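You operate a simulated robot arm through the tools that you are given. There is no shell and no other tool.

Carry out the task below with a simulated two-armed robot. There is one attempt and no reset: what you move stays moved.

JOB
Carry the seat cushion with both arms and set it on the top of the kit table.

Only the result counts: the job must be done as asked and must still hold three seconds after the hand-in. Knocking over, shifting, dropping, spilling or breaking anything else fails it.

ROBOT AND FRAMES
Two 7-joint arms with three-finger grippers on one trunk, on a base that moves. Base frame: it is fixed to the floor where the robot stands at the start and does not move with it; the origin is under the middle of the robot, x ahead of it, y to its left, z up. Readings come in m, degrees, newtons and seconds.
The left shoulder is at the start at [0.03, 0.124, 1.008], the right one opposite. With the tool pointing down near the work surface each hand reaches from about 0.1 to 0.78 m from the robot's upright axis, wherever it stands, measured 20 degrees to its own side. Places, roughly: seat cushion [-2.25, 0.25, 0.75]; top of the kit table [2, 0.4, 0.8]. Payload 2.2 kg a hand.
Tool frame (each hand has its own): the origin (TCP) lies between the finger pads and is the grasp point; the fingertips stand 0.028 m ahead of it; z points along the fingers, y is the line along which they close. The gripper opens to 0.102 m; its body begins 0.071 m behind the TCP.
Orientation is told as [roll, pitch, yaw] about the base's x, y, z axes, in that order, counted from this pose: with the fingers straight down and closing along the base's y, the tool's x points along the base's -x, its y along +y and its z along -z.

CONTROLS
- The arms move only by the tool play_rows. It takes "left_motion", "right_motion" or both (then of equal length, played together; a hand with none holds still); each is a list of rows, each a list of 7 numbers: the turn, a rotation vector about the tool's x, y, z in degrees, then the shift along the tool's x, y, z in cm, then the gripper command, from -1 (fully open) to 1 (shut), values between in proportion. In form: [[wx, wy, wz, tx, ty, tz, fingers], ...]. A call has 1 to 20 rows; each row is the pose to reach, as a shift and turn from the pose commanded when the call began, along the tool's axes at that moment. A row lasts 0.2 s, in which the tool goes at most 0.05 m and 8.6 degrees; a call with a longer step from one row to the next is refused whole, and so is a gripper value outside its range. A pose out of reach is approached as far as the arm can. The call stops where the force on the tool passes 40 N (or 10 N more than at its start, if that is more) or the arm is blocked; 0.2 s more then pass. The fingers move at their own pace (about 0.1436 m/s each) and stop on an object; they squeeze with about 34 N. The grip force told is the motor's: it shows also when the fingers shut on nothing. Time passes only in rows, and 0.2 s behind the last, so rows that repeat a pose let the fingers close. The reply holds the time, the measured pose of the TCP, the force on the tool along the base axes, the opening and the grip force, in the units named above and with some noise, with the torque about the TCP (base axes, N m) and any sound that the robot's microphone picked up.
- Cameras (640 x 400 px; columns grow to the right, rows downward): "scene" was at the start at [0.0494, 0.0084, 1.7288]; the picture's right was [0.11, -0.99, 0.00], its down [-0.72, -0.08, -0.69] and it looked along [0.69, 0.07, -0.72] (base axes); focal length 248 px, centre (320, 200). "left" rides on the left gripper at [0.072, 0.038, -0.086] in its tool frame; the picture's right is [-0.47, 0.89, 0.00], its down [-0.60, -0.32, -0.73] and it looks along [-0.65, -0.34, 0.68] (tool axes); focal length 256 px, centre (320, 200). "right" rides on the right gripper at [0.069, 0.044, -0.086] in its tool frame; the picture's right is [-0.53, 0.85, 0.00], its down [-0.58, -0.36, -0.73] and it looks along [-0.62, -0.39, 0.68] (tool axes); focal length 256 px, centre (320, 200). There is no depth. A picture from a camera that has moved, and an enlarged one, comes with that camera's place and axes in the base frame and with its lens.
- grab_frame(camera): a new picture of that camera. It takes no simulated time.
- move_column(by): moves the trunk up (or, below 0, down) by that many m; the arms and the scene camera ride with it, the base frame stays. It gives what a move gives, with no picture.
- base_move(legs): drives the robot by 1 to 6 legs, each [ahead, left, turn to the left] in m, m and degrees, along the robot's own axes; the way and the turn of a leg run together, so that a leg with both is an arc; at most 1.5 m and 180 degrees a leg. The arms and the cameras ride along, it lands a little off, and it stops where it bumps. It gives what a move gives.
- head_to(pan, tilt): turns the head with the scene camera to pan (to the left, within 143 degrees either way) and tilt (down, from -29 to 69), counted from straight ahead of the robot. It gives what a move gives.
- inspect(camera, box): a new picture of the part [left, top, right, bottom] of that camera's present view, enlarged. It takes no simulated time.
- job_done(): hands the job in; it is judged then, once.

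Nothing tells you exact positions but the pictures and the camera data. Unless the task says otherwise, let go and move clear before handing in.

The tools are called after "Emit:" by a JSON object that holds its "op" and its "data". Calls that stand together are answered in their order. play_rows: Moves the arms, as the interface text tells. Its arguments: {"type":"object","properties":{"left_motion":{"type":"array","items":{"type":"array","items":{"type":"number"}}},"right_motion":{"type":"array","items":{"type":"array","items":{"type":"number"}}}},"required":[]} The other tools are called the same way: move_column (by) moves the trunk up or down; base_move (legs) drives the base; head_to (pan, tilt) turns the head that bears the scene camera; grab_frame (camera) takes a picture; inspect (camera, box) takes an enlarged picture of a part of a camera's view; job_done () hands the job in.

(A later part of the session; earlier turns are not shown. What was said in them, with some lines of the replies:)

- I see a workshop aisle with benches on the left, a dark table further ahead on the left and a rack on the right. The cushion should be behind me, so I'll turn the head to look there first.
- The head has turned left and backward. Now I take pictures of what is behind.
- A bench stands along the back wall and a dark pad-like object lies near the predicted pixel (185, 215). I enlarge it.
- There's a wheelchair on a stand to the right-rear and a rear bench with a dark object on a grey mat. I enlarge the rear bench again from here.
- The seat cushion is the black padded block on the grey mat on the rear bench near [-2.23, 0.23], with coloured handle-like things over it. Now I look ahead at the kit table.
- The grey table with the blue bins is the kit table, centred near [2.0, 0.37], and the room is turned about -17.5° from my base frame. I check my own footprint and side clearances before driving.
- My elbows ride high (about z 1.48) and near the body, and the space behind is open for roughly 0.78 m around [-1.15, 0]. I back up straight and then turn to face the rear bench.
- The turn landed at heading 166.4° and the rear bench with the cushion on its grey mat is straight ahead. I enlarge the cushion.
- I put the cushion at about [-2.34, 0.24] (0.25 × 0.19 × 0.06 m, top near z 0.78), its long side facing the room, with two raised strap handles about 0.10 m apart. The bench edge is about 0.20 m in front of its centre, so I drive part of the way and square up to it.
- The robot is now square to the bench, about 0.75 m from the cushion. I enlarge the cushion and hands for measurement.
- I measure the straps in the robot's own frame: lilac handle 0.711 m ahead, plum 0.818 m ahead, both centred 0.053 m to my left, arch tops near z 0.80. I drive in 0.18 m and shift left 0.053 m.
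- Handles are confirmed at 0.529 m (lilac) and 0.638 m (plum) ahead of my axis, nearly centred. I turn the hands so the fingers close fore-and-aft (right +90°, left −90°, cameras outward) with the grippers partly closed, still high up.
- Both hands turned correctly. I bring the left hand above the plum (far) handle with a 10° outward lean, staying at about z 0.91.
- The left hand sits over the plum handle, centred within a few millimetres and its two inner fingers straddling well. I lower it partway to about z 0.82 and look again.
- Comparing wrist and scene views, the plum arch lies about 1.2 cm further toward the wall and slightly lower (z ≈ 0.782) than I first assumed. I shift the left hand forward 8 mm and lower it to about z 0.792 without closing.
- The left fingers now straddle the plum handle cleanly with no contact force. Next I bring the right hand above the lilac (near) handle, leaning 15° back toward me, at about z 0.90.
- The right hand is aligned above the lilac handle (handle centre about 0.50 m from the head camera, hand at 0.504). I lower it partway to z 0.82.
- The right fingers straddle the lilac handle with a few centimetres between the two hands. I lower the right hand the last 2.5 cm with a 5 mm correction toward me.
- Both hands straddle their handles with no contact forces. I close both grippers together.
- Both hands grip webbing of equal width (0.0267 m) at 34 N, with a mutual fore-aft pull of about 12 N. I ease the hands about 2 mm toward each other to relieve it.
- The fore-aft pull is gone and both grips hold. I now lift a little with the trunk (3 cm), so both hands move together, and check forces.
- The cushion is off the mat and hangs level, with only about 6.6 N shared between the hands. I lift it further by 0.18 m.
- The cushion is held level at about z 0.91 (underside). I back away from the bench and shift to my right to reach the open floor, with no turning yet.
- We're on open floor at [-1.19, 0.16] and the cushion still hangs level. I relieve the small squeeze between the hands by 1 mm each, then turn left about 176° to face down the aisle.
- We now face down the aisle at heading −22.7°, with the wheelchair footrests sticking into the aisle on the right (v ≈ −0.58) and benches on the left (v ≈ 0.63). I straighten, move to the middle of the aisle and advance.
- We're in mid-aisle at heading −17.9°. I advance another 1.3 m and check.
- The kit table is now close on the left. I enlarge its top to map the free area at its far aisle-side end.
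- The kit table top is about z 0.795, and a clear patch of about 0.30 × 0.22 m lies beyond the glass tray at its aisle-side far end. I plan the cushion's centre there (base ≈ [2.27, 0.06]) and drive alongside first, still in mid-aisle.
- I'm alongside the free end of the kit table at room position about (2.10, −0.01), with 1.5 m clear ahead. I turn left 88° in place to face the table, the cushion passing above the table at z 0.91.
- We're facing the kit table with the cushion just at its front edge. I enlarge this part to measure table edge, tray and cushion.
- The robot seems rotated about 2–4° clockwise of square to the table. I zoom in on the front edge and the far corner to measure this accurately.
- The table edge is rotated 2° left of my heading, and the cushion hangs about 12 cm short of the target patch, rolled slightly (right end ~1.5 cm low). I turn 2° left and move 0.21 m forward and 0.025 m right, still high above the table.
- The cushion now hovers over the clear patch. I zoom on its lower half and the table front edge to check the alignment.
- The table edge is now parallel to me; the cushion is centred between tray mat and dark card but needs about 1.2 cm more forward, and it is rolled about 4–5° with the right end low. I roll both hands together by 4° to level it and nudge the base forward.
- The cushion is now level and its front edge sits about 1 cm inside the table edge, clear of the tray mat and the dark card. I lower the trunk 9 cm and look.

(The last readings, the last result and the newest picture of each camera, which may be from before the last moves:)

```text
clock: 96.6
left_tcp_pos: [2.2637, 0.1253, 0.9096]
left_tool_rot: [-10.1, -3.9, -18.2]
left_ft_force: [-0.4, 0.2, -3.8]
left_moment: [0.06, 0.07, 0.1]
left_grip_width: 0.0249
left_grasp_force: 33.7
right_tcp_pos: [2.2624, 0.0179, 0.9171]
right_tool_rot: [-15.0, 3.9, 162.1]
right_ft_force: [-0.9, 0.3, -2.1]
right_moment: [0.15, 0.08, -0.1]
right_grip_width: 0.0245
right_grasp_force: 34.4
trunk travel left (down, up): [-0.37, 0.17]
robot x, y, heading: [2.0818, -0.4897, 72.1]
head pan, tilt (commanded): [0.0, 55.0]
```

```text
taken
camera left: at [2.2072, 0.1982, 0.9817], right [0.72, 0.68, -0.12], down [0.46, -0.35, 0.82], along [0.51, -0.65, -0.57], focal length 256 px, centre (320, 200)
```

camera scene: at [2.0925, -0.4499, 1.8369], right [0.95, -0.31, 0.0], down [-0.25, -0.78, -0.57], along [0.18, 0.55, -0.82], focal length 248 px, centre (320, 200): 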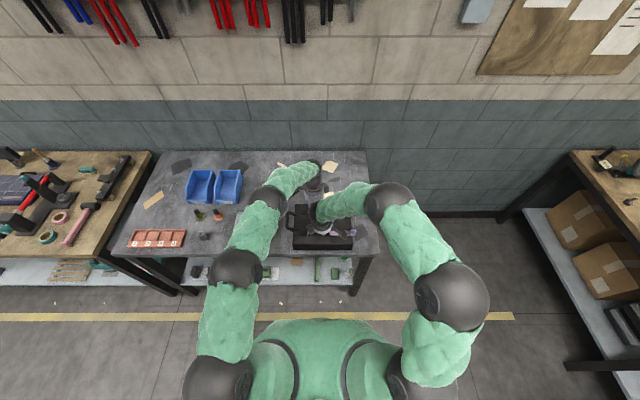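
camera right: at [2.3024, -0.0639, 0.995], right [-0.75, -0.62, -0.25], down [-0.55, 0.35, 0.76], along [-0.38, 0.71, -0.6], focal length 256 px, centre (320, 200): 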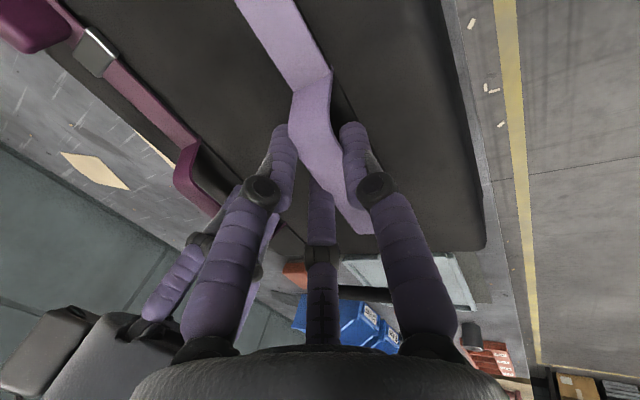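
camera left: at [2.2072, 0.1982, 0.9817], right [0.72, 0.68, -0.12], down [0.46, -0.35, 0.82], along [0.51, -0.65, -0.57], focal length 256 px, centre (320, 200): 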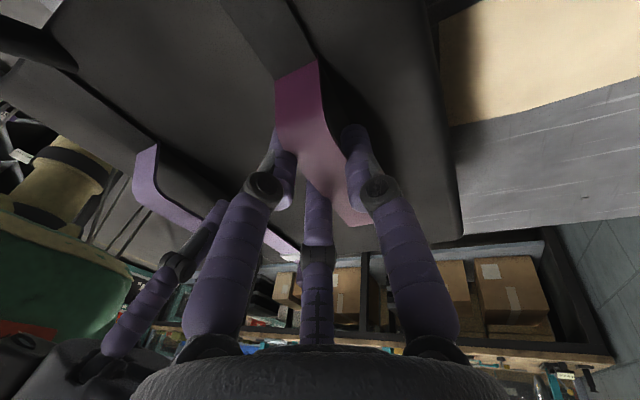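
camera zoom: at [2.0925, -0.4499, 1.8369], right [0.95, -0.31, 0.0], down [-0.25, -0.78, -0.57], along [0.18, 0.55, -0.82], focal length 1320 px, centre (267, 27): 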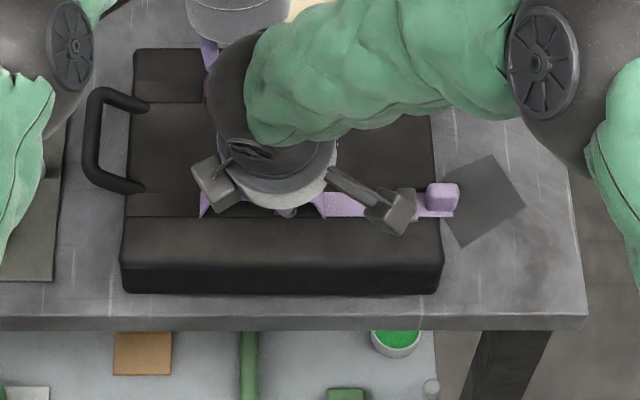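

The cushion hangs about 2 cm above the table, level and clear of the cards. I shift both hands 4 mm toward me for margin, then lower another 1.5 cm.

Emit:
{"op": "play_rows", "data": {"left_motion": [[0, 0, 0, 0, -0.2, 0.035, 1], [0, 0, 0, 0, -0.39, 0.07, 1], [0, 0, 0, 0, -0.39, 0.07, 1]], "right_motion": [[0, 0, 0, 0, 0.2, -0.05, 1], [0, 0, 0, 0, 0.39, -0.1, 1], [0, 0, 0, 0, 0.39, -0.1, 1]]}}

Emit:
{"op": "move_column", "data": {"by": -0.015}}

Emit:
{"op": "inspect", "data": {"camera": "scene", "box": [270, 195, 390, 270]}}

```text
clock: 97.4
left_tcp_pos: [2.2619, 0.1201, 0.9088]
left_tool_rot: [-10.2, -4.0, -18.2]
left_ft_force: [0.2, 2.7, -3.5]
left_moment: [0.04, 0.04, 0.13]
left_grip_width: 0.0249
left_grasp_force: 34.7
right_tcp_pos: [2.2609, 0.0145, 0.9168]
right_tool_rot: [-14.9, 3.9, 162.0]
right_ft_force: [-0.1, -1.8, -2.8]
right_moment: [0.07, 0.1, -0.08]
right_grip_width: 0.0245
right_grasp_force: 33.7
trunk travel left (down, up): [-0.37, 0.17]
robot x, y, heading: [2.0795, -0.4898, 71.9]
head pan, tilt (commanded): [0.0, 55.0]
```

```text
clock: 98.1
left_tcp_pos: [2.2626, 0.1202, 0.8945]
left_tool_rot: [-10.1, -4.0, -18.0]
left_ft_force: [-0.1, -0.5, 1.7]
left_moment: [-0.08, -0.24, 0.22]
left_grip_width: 0.0247
left_grasp_force: 34.3
right_tcp_pos: [2.2612, 0.0148, 0.9035]
right_tool_rot: [-14.8, 4.0, 162.0]
right_ft_force: [-2.0, 0.5, -3.8]
right_moment: [0.03, -0.13, -0.17]
right_grip_width: 0.0247
right_grasp_force: 33.9
trunk travel left (down, up): [-0.355, 0.185]
robot x, y, heading: [2.0802, -0.4913, 71.7]
head pan, tilt (commanded): [0.0, 55.0]
```

```text
5.33 times, centred on (330, 232) of scene
camera zoom: at [2.0926, -0.4498, 1.8218], right [0.95, -0.31, 0.0], down [-0.25, -0.78, -0.57], along [0.18, 0.54, -0.82], focal length 1320 px, centre (267, 27)
```

zoom: 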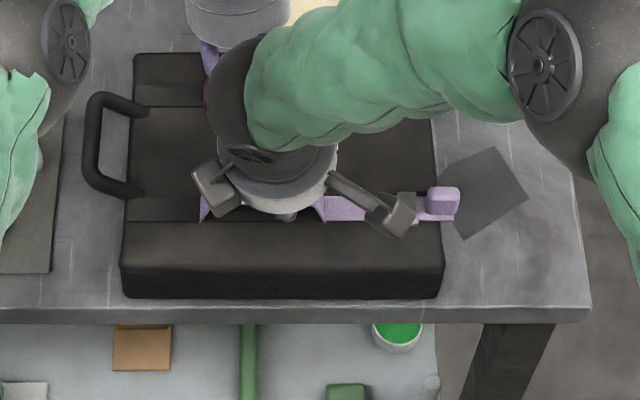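

First contact: the left hand's load has vanished while the right still carries 3.8 N, so the back of the cushion touches. I lower 4 mm more.

Emit:
{"op": "move_column", "data": {"by": -0.004}}

```text
clock: 98.6
left_tcp_pos: [2.2624, 0.1207, 0.8914]
left_tool_rot: [-10.0, -4.0, -18.2]
left_ft_force: [-3.1, -4.0, 13.1]
left_moment: [-0.27, -0.83, 0.29]
left_grip_width: 0.025
left_grasp_force: 34.1
right_tcp_pos: [2.2605, 0.0137, 0.8986]
right_tool_rot: [-15.1, 4.0, 162.0]
right_ft_force: [-2.4, 2.1, -6.6]
right_moment: [-0.09, -0.63, -0.25]
right_grip_width: 0.0247
right_grasp_force: 33.9
trunk travel left (down, up): [-0.351, 0.189]
robot x, y, heading: [2.0795, -0.49, 71.9]
head pan, tilt (commanded): [0.0, 55.0]
```

The back-right edge bears first. I lower only the right (near) hand 3 mm and roll both hands 1° more to let the cushion sit flat.

Emit:
{"op": "play_rows", "data": {"left_motion": [[0, -0.5, 0.09, 0, 0, 0, 1], [0, -0.98, 0.17, 0, 0, 0, 1], [0, -0.98, 0.17, 0, 0, 0, 1]], "right_motion": [[0, 0.48, -0.13, 0, 0.04, 0.15, 1], [0, 0.97, -0.26, 0, 0.08, 0.29, 1], [0, 0.97, -0.26, 0, 0.08, 0.29, 1]]}}

Emit:
{"op": "inspect", "data": {"camera": "scene", "box": [270, 195, 390, 270]}}

Emit:
{"op": "grab_frame", "data": {"camera": "left"}}

Emit:
{"op": "grab_frame", "data": {"camera": "right"}}

```text
clock: 99.4
left_tcp_pos: [2.2615, 0.1205, 0.8897]
left_tool_rot: [-10.2, -4.9, -18.2]
left_ft_force: [-0.6, -2.0, 7.0]
left_moment: [0.12, 0.5, 0.2]
left_grip_width: 0.0248
left_grasp_force: 34.3
right_tcp_pos: [2.2612, 0.0142, 0.8952]
right_tool_rot: [-14.8, 5.0, 161.9]
right_ft_force: [0.1, 0.9, -4.0]
right_moment: [0.18, 0.36, 0.05]
right_grip_width: 0.0248
right_grasp_force: 34.1
trunk travel left (down, up): [-0.351, 0.189]
robot x, y, heading: [2.0775, -0.4908, 71.8]
head pan, tilt (commanded): [0.0, 55.0]
```

```text
5.33 times, centred on (330, 232) of scene
camera zoom: at [2.0925, -0.4505, 1.8178], right [0.95, -0.31, 0.0], down [-0.25, -0.78, -0.57], along [0.18, 0.55, -0.82], focal length 1320 px, centre (267, 27)
```

zoom: 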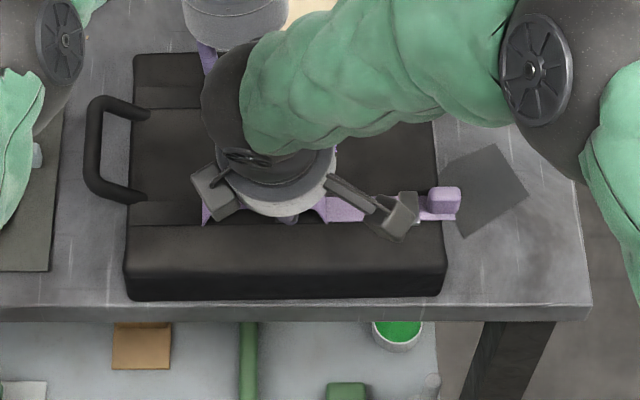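

```text
taken
camera left: at [2.2046, 0.1938, 0.9603], right [0.72, 0.68, -0.12], down [0.45, -0.34, 0.83], along [0.52, -0.65, -0.55], focal length 256 px, centre (320, 200)
```

left: 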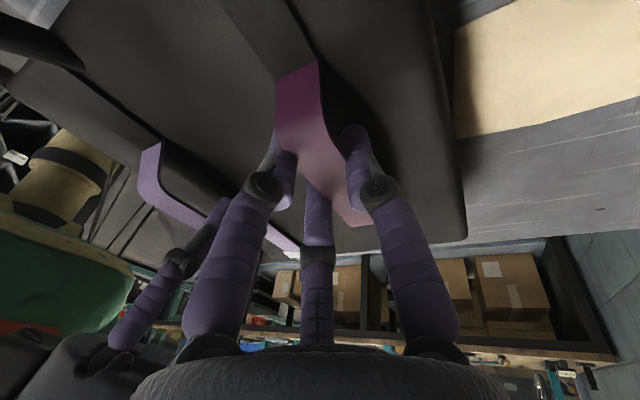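

```text
taken
camera right: at [2.3009, -0.0683, 0.9739], right [-0.74, -0.62, -0.26], down [-0.56, 0.36, 0.75], along [-0.37, 0.7, -0.61], focal length 256 px, centre (320, 200)
```

right: 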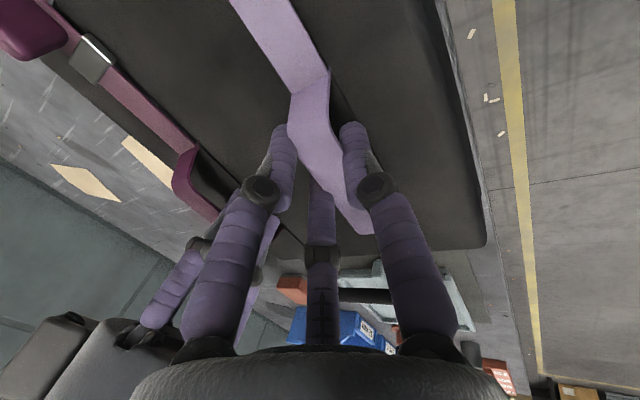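

Nearly seated: the left hand pushes down 7 N and the right still holds 4 N. I lower the right hand 2 mm more, raise the left 1 mm and undo half a degree of roll.

Emit:
{"op": "play_rows", "data": {"left_motion": [[0, 0.2, -0.04, 0, -0.01, -0.05, 1], [0, 0.4, -0.07, 0, -0.02, -0.1, 1], [0, 0.4, -0.07, 0, -0.02, -0.1, 1]], "right_motion": [[0, -0.2, 0.05, 0, 0.03, 0.1, 1], [0, -0.4, 0.1, 0, 0.05, 0.2, 1], [0, -0.4, 0.1, 0, 0.05, 0.2, 1]]}}

```text
clock: 100.2
left_tcp_pos: [2.2627, 0.1188, 0.8913]
left_tool_rot: [-10.2, -4.5, -18.2]
left_ft_force: [3.7, 6.1, -13.6]
left_moment: [0.06, 0.01, 0.26]
left_grip_width: 0.0247
left_grasp_force: 34.3
right_tcp_pos: [2.2619, 0.0135, 0.8933]
right_tool_rot: [-15.0, 4.5, 162.0]
right_ft_force: [-3.5, -11.9, 16.5]
right_moment: [-0.04, -0.07, -0.05]
right_grip_width: 0.0246
right_grasp_force: 34.0
trunk travel left (down, up): [-0.351, 0.189]
robot x, y, heading: [2.0801, -0.4907, 72.0]
head pan, tilt (commanded): [0.0, 55.0]
```

Roll moments are now zero but I overshot the vertical balance. I take back about 70% of that vertical step.

Emit:
{"op": "play_rows", "data": {"left_motion": [[0, 0, 0, 0, 0.01, 0.035, 1], [0, 0, 0, 0, 0.014, 0.07, 1], [0, 0, 0, 0, 0.014, 0.07, 1]], "right_motion": [[0, 0, 0, 0, -0.02, -0.07, 1], [0, 0, 0, 0, -0.035, -0.14, 1], [0, 0, 0, 0, -0.035, -0.14, 1]]}}

```text
clock: 101.0
left_tcp_pos: [2.2624, 0.121, 0.8903]
left_tool_rot: [-10.2, -4.6, -18.2]
left_ft_force: [-4.4, -6.2, 6.1]
left_moment: [-0.04, 0.08, 0.13]
left_grip_width: 0.0251
left_grasp_force: 34.1
right_tcp_pos: [2.2606, 0.0154, 0.8961]
right_tool_rot: [-15.0, 4.6, 162.0]
right_ft_force: [2.6, 7.6, -6.7]
right_moment: [0.15, -0.08, -0.12]
right_grip_width: 0.0246
right_grasp_force: 33.9
trunk travel left (down, up): [-0.351, 0.189]
robot x, y, heading: [2.0774, -0.4907, 72.0]
head pan, tilt (commanded): [0.0, 55.0]
```

The hands' forces now cancel (net zero), so the table carries the cushion. I make a last half-millimetre trim and open both grippers together to the same width as on approach.

Emit:
{"op": "play_rows", "data": {"left_motion": [[0, 0, 0, 0, 0, -0.02, 1], [0, 0, 0, 0, 0, -0.02, 0.5], [0, 0, 0, 0, 0, -0.02, 0.2], [0, 0, 0, 0, 0, -0.02, -0.1], [0, 0, 0, 0, 0, -0.02, -0.5], [0, 0, 0, 0, 0, -0.02, -0.5], [0, 0, 0, 0, 0, -0.02, -0.5]], "right_motion": [[0, 0, 0, 0, 0, 0.05, 1], [0, 0, 0, 0, 0, 0.05, 0.5], [0, 0, 0, 0, 0, 0.05, 0.2], [0, 0, 0, 0, 0, 0.05, -0.1], [0, 0, 0, 0, 0, 0.05, -0.5], [0, 0, 0, 0, 0, 0.05, -0.5], [0, 0, 0, 0, 0, 0.05, -0.5]]}}

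Emit:
{"op": "inspect", "data": {"camera": "scene", "box": [270, 195, 390, 270]}}

Emit:
{"op": "grab_frame", "data": {"camera": "right"}}

Emit:
{"op": "grab_frame", "data": {"camera": "left"}}

```text
clock: 102.6
left_tcp_pos: [2.2628, 0.1209, 0.8891]
left_tool_rot: [-10.2, -4.6, -18.2]
left_ft_force: [0.4, 0.6, 0.3]
left_moment: [0.01, -0.04, 0.03]
left_grip_width: 0.0766
left_grasp_force: 0.1
right_tcp_pos: [2.2608, 0.0146, 0.894]
right_tool_rot: [-15.1, 4.6, 162.0]
right_ft_force: [1.0, -0.1, 0.0]
right_moment: [-0.01, -0.04, 0.03]
right_grip_width: 0.0763
right_grasp_force: 0.0
trunk travel left (down, up): [-0.351, 0.189]
robot x, y, heading: [2.0833, -0.4903, 72.0]
head pan, tilt (commanded): [0.0, 55.0]
```

```text
5.33 times, centred on (330, 232) of scene
camera zoom: at [2.0925, -0.45, 1.8178], right [0.95, -0.31, 0.0], down [-0.25, -0.78, -0.57], along [0.18, 0.55, -0.82], focal length 1320 px, centre (267, 27)
```

zoom: 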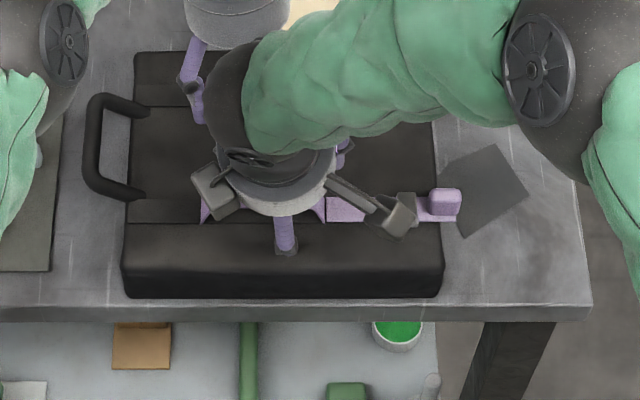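

```text
taken
camera right: at [2.301, -0.0678, 0.9733], right [-0.74, -0.62, -0.26], down [-0.56, 0.35, 0.75], along [-0.37, 0.7, -0.61], focal length 256 px, centre (320, 200)
```

right: 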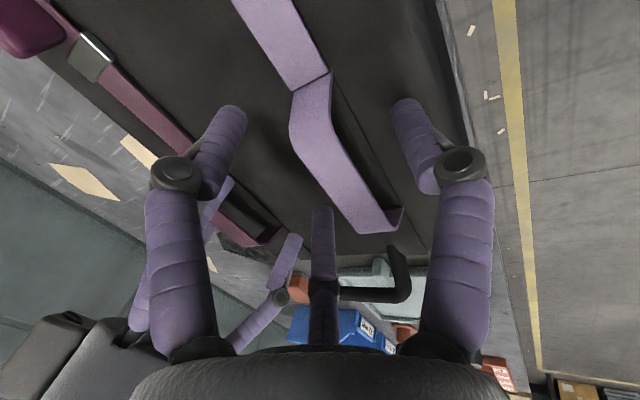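

```text
taken
camera left: at [2.2058, 0.1947, 0.9611], right [0.72, 0.68, -0.12], down [0.46, -0.34, 0.82], along [0.52, -0.65, -0.56], focal length 256 px, centre (320, 200)
```

left: 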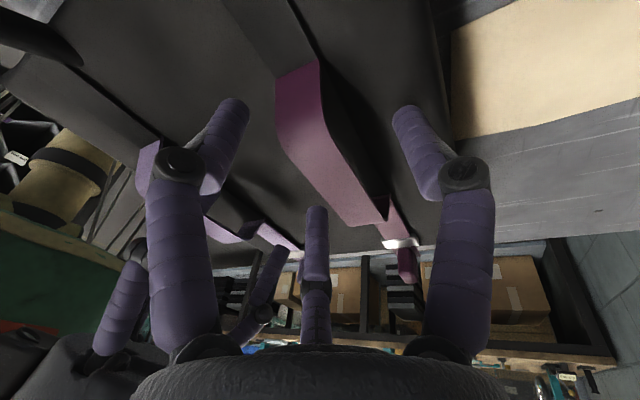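

The cushion rests flat on the table and all forces are zero with the fingers clear of both handles. I raise the trunk 0.15 m to lift both hands straight off.

Emit:
{"op": "move_column", "data": {"by": 0.15}}

Emit:
{"op": "grab_frame", "data": {"camera": "scene"}}

Emit:
{"op": "grab_frame", "data": {"camera": "right"}}

```text
clock: 104.3
left_tcp_pos: [2.2614, 0.1199, 1.0403]
left_tool_rot: [-10.2, -4.6, -18.2]
left_ft_force: [-0.9, 0.2, 0.4]
left_moment: [0.0, 0.0, 0.0]
left_grip_width: 0.0764
left_grasp_force: 0.1
right_tcp_pos: [2.2618, 0.0145, 1.0454]
right_tool_rot: [-14.8, 4.6, 162.1]
right_ft_force: [-0.2, -0.9, -0.5]
right_moment: [-0.03, -0.01, 0.02]
right_grip_width: 0.0767
right_grasp_force: 0.0
trunk travel left (down, up): [-0.501, 0.039]
robot x, y, heading: [2.0767, -0.4915, 72.1]
head pan, tilt (commanded): [0.0, 55.0]
```

```text
taken
camera scene: at [2.0926, -0.4498, 1.9676], right [0.95, -0.31, 0.0], down [-0.25, -0.78, -0.57], along [0.18, 0.54, -0.82], focal length 248 px, centre (320, 200)
```

scene: 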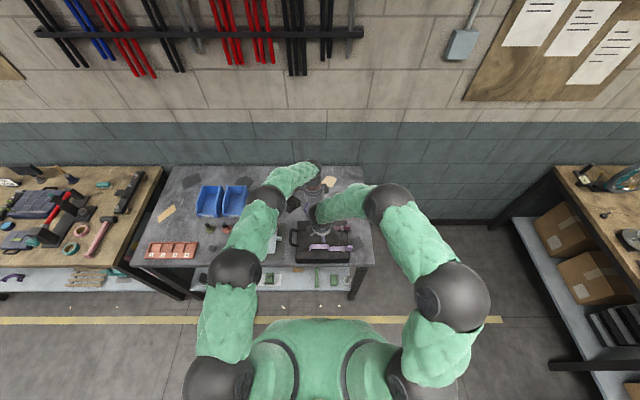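

```text
taken
camera right: at [2.301, -0.0678, 1.123], right [-0.74, -0.62, -0.26], down [-0.56, 0.35, 0.75], along [-0.37, 0.7, -0.61], focal length 256 px, centre (320, 200)
```

right: 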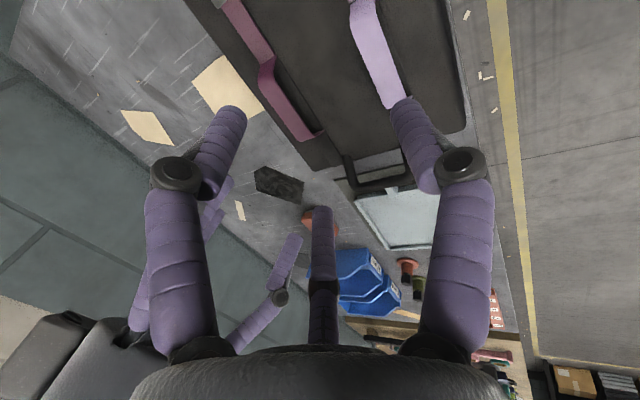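

The hands are free and about 0.2 m above the cushion, which stayed on the table. I back the base away 0.4 m to move clear and check the final placement.

Emit:
{"op": "base_move", "data": {"legs": [[-0.4, 0.0, 0.0]]}}

Emit:
{"op": "head_to", "data": {"pan": 0, "tilt": 45}}

Emit:
{"op": "grab_frame", "data": {"camera": "scene"}}

Emit:
{"op": "inspect", "data": {"camera": "scene", "box": [220, 130, 400, 243]}}

```text
clock: 106.8
left_tcp_pos: [2.1407, -0.2486, 1.0389]
left_tool_rot: [-10.1, -4.6, -18.0]
left_ft_force: [-0.4, -0.3, 0.0]
left_moment: [0.02, 0.0, 0.03]
left_grip_width: 0.0764
left_grasp_force: 0.1
right_tcp_pos: [2.1396, -0.3556, 1.0449]
right_tool_rot: [-14.9, 4.6, 162.2]
right_ft_force: [0.4, -0.1, 0.9]
right_moment: [0.02, 0.04, 0.01]
right_grip_width: 0.0763
right_grasp_force: 0.1
trunk travel left (down, up): [-0.501, 0.039]
robot x, y, heading: [1.9609, -0.864, 72.4]
head pan, tilt (commanded): [0.0, 55.0]
```

```text
clock: 107.5
left_tcp_pos: [2.1411, -0.2486, 1.0409]
left_tool_rot: [-10.1, -4.5, -18.0]
left_ft_force: [-0.4, -0.7, -0.3]
left_moment: [-0.03, 0.02, 0.02]
left_grip_width: 0.0764
left_grasp_force: 0.0
right_tcp_pos: [2.1395, -0.3551, 1.0447]
right_tool_rot: [-15.1, 4.7, 162.2]
right_ft_force: [0.7, -0.3, -0.1]
right_moment: [0.06, -0.02, -0.02]
right_grip_width: 0.0767
right_grasp_force: 0.1
trunk travel left (down, up): [-0.501, 0.039]
robot x, y, heading: [1.9597, -0.861, 72.0]
head pan, tilt (commanded): [0.0, 45.0]
```

```text
taken
camera scene: at [1.9749, -0.8115, 1.9812], right [0.95, -0.31, 0.0], down [-0.22, -0.67, -0.71], along [0.22, 0.67, -0.71], focal length 248 px, centre (320, 200)
```

scene: 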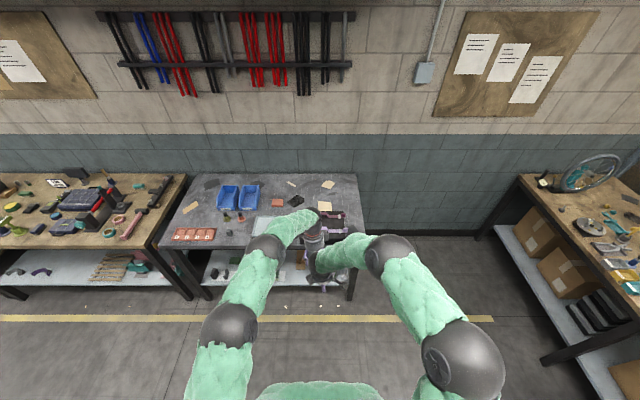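

```text
3.54 times, centred on (310, 186) of scene
camera zoom: at [1.9749, -0.8115, 1.9812], right [0.95, -0.31, 0.0], down [-0.22, -0.67, -0.71], along [0.22, 0.67, -0.71], focal length 876 px, centre (355, 248)
```

zoom: 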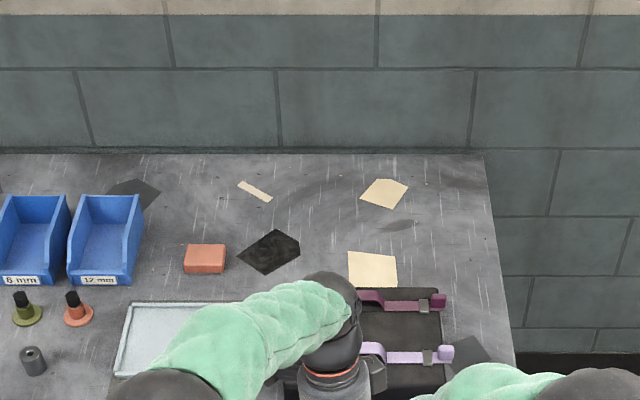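

The surroundings look unchanged but my hands hide part of the cushion. I slide 0.35 m to my right to see it unobstructed.

Emit:
{"op": "base_move", "data": {"legs": [[0.0, -0.35, 0.0]]}}

Emit:
{"op": "head_to", "data": {"pan": 25, "tilt": 42}}

Emit:
{"op": "grab_frame", "data": {"camera": "scene"}}

Emit:
{"op": "inspect", "data": {"camera": "scene", "box": [200, 130, 400, 255]}}

```text
clock: 109.7
left_tcp_pos: [2.465, -0.3535, 1.0408]
left_tool_rot: [-10.1, -4.6, -18.2]
left_ft_force: [0.1, 0.3, 0.4]
left_moment: [0.0, 0.0, 0.0]
left_grip_width: 0.0764
left_grasp_force: 0.1
right_tcp_pos: [2.4643, -0.4614, 1.0449]
right_tool_rot: [-15.0, 4.5, 162.0]
right_ft_force: [-0.1, 0.1, 0.2]
right_moment: [-0.03, -0.01, 0.0]
right_grip_width: 0.0764
right_grasp_force: 0.0
trunk travel left (down, up): [-0.501, 0.039]
robot x, y, heading: [2.28, -0.966, 72.2]
head pan, tilt (commanded): [0.0, 45.0]
```

```text
clock: 110.6
left_tcp_pos: [2.4643, -0.3533, 1.0404]
left_tool_rot: [-10.1, -4.6, -18.2]
left_ft_force: [0.1, 0.4, -0.2]
left_moment: [-0.01, -0.01, -0.02]
left_grip_width: 0.0765
left_grasp_force: 0.0
right_tcp_pos: [2.4637, -0.4607, 1.0447]
right_tool_rot: [-15.0, 4.6, 162.0]
right_ft_force: [0.0, 0.3, 0.6]
right_moment: [0.01, -0.01, 0.01]
right_grip_width: 0.0764
right_grasp_force: 0.1
trunk travel left (down, up): [-0.501, 0.039]
robot x, y, heading: [2.2836, -0.9656, 71.8]
head pan, tilt (commanded): [25.0, 42.0]
```

```text
taken
camera scene: at [2.2616, -0.9101, 1.9855], right [0.99, 0.12, 0.0], down [0.08, -0.66, -0.74], along [-0.09, 0.74, -0.67], focal length 248 px, centre (320, 200)
```

scene: 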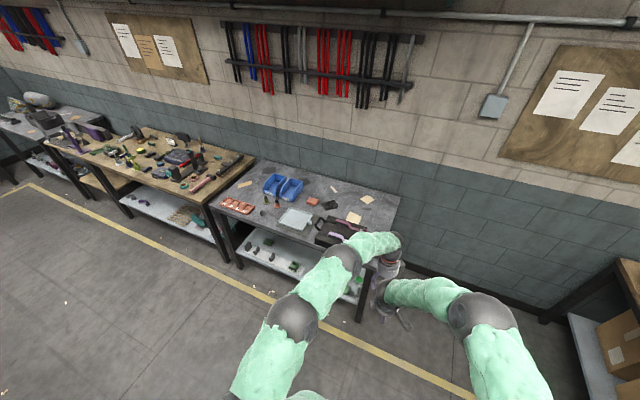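

```text
3.20 times, centred on (300, 192) of scene
camera zoom: at [2.2616, -0.9101, 1.9855], right [0.99, 0.12, 0.0], down [0.08, -0.66, -0.74], along [-0.09, 0.74, -0.67], focal length 792 px, centre (384, 224)
```

zoom: 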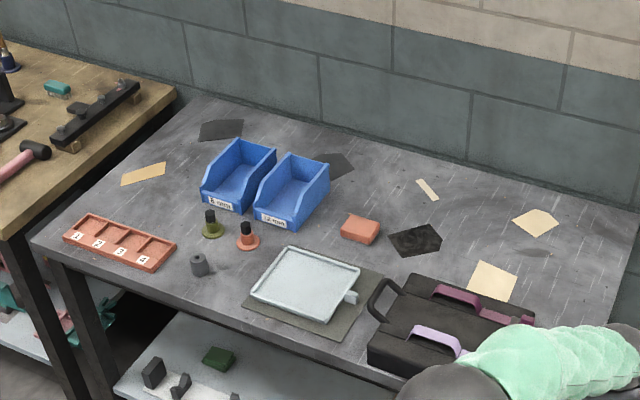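

The cushion sits flat on the kit table between the glass tray and the dark card, and the bins, pegs, trays and cards look undisturbed. The hands are empty and clear, so I hand in the job.

Emit:
{"op": "job_done", "data": {}}

```text
The job is handed in.
```

The seat cushion is on the kit table, at the end furthest from the start and on the aisle side, just past the glass tray. I handed the job in; the system only confirmed it was received.

- **Carry:** I lifted the cushion off the rear bench with both hands, one on each strap handle, and held it that way the whole drive. It hung slightly low on its right side, so I levelled it before setting it down.
- **Placement:** It sits flat, about 1 cm inside the table's front edge by my estimate. The right half was partly hidden by my arm in the last picture; measured just before letting go, its right end was about 12 cm in from the table's side.
- **Everything else:** The bins, pegs, trays and cards on the table looked undisturbed in the last picture. The mat stayed on the rear bench when I lifted the cushion.

Both hands are open and well away from the cushion.
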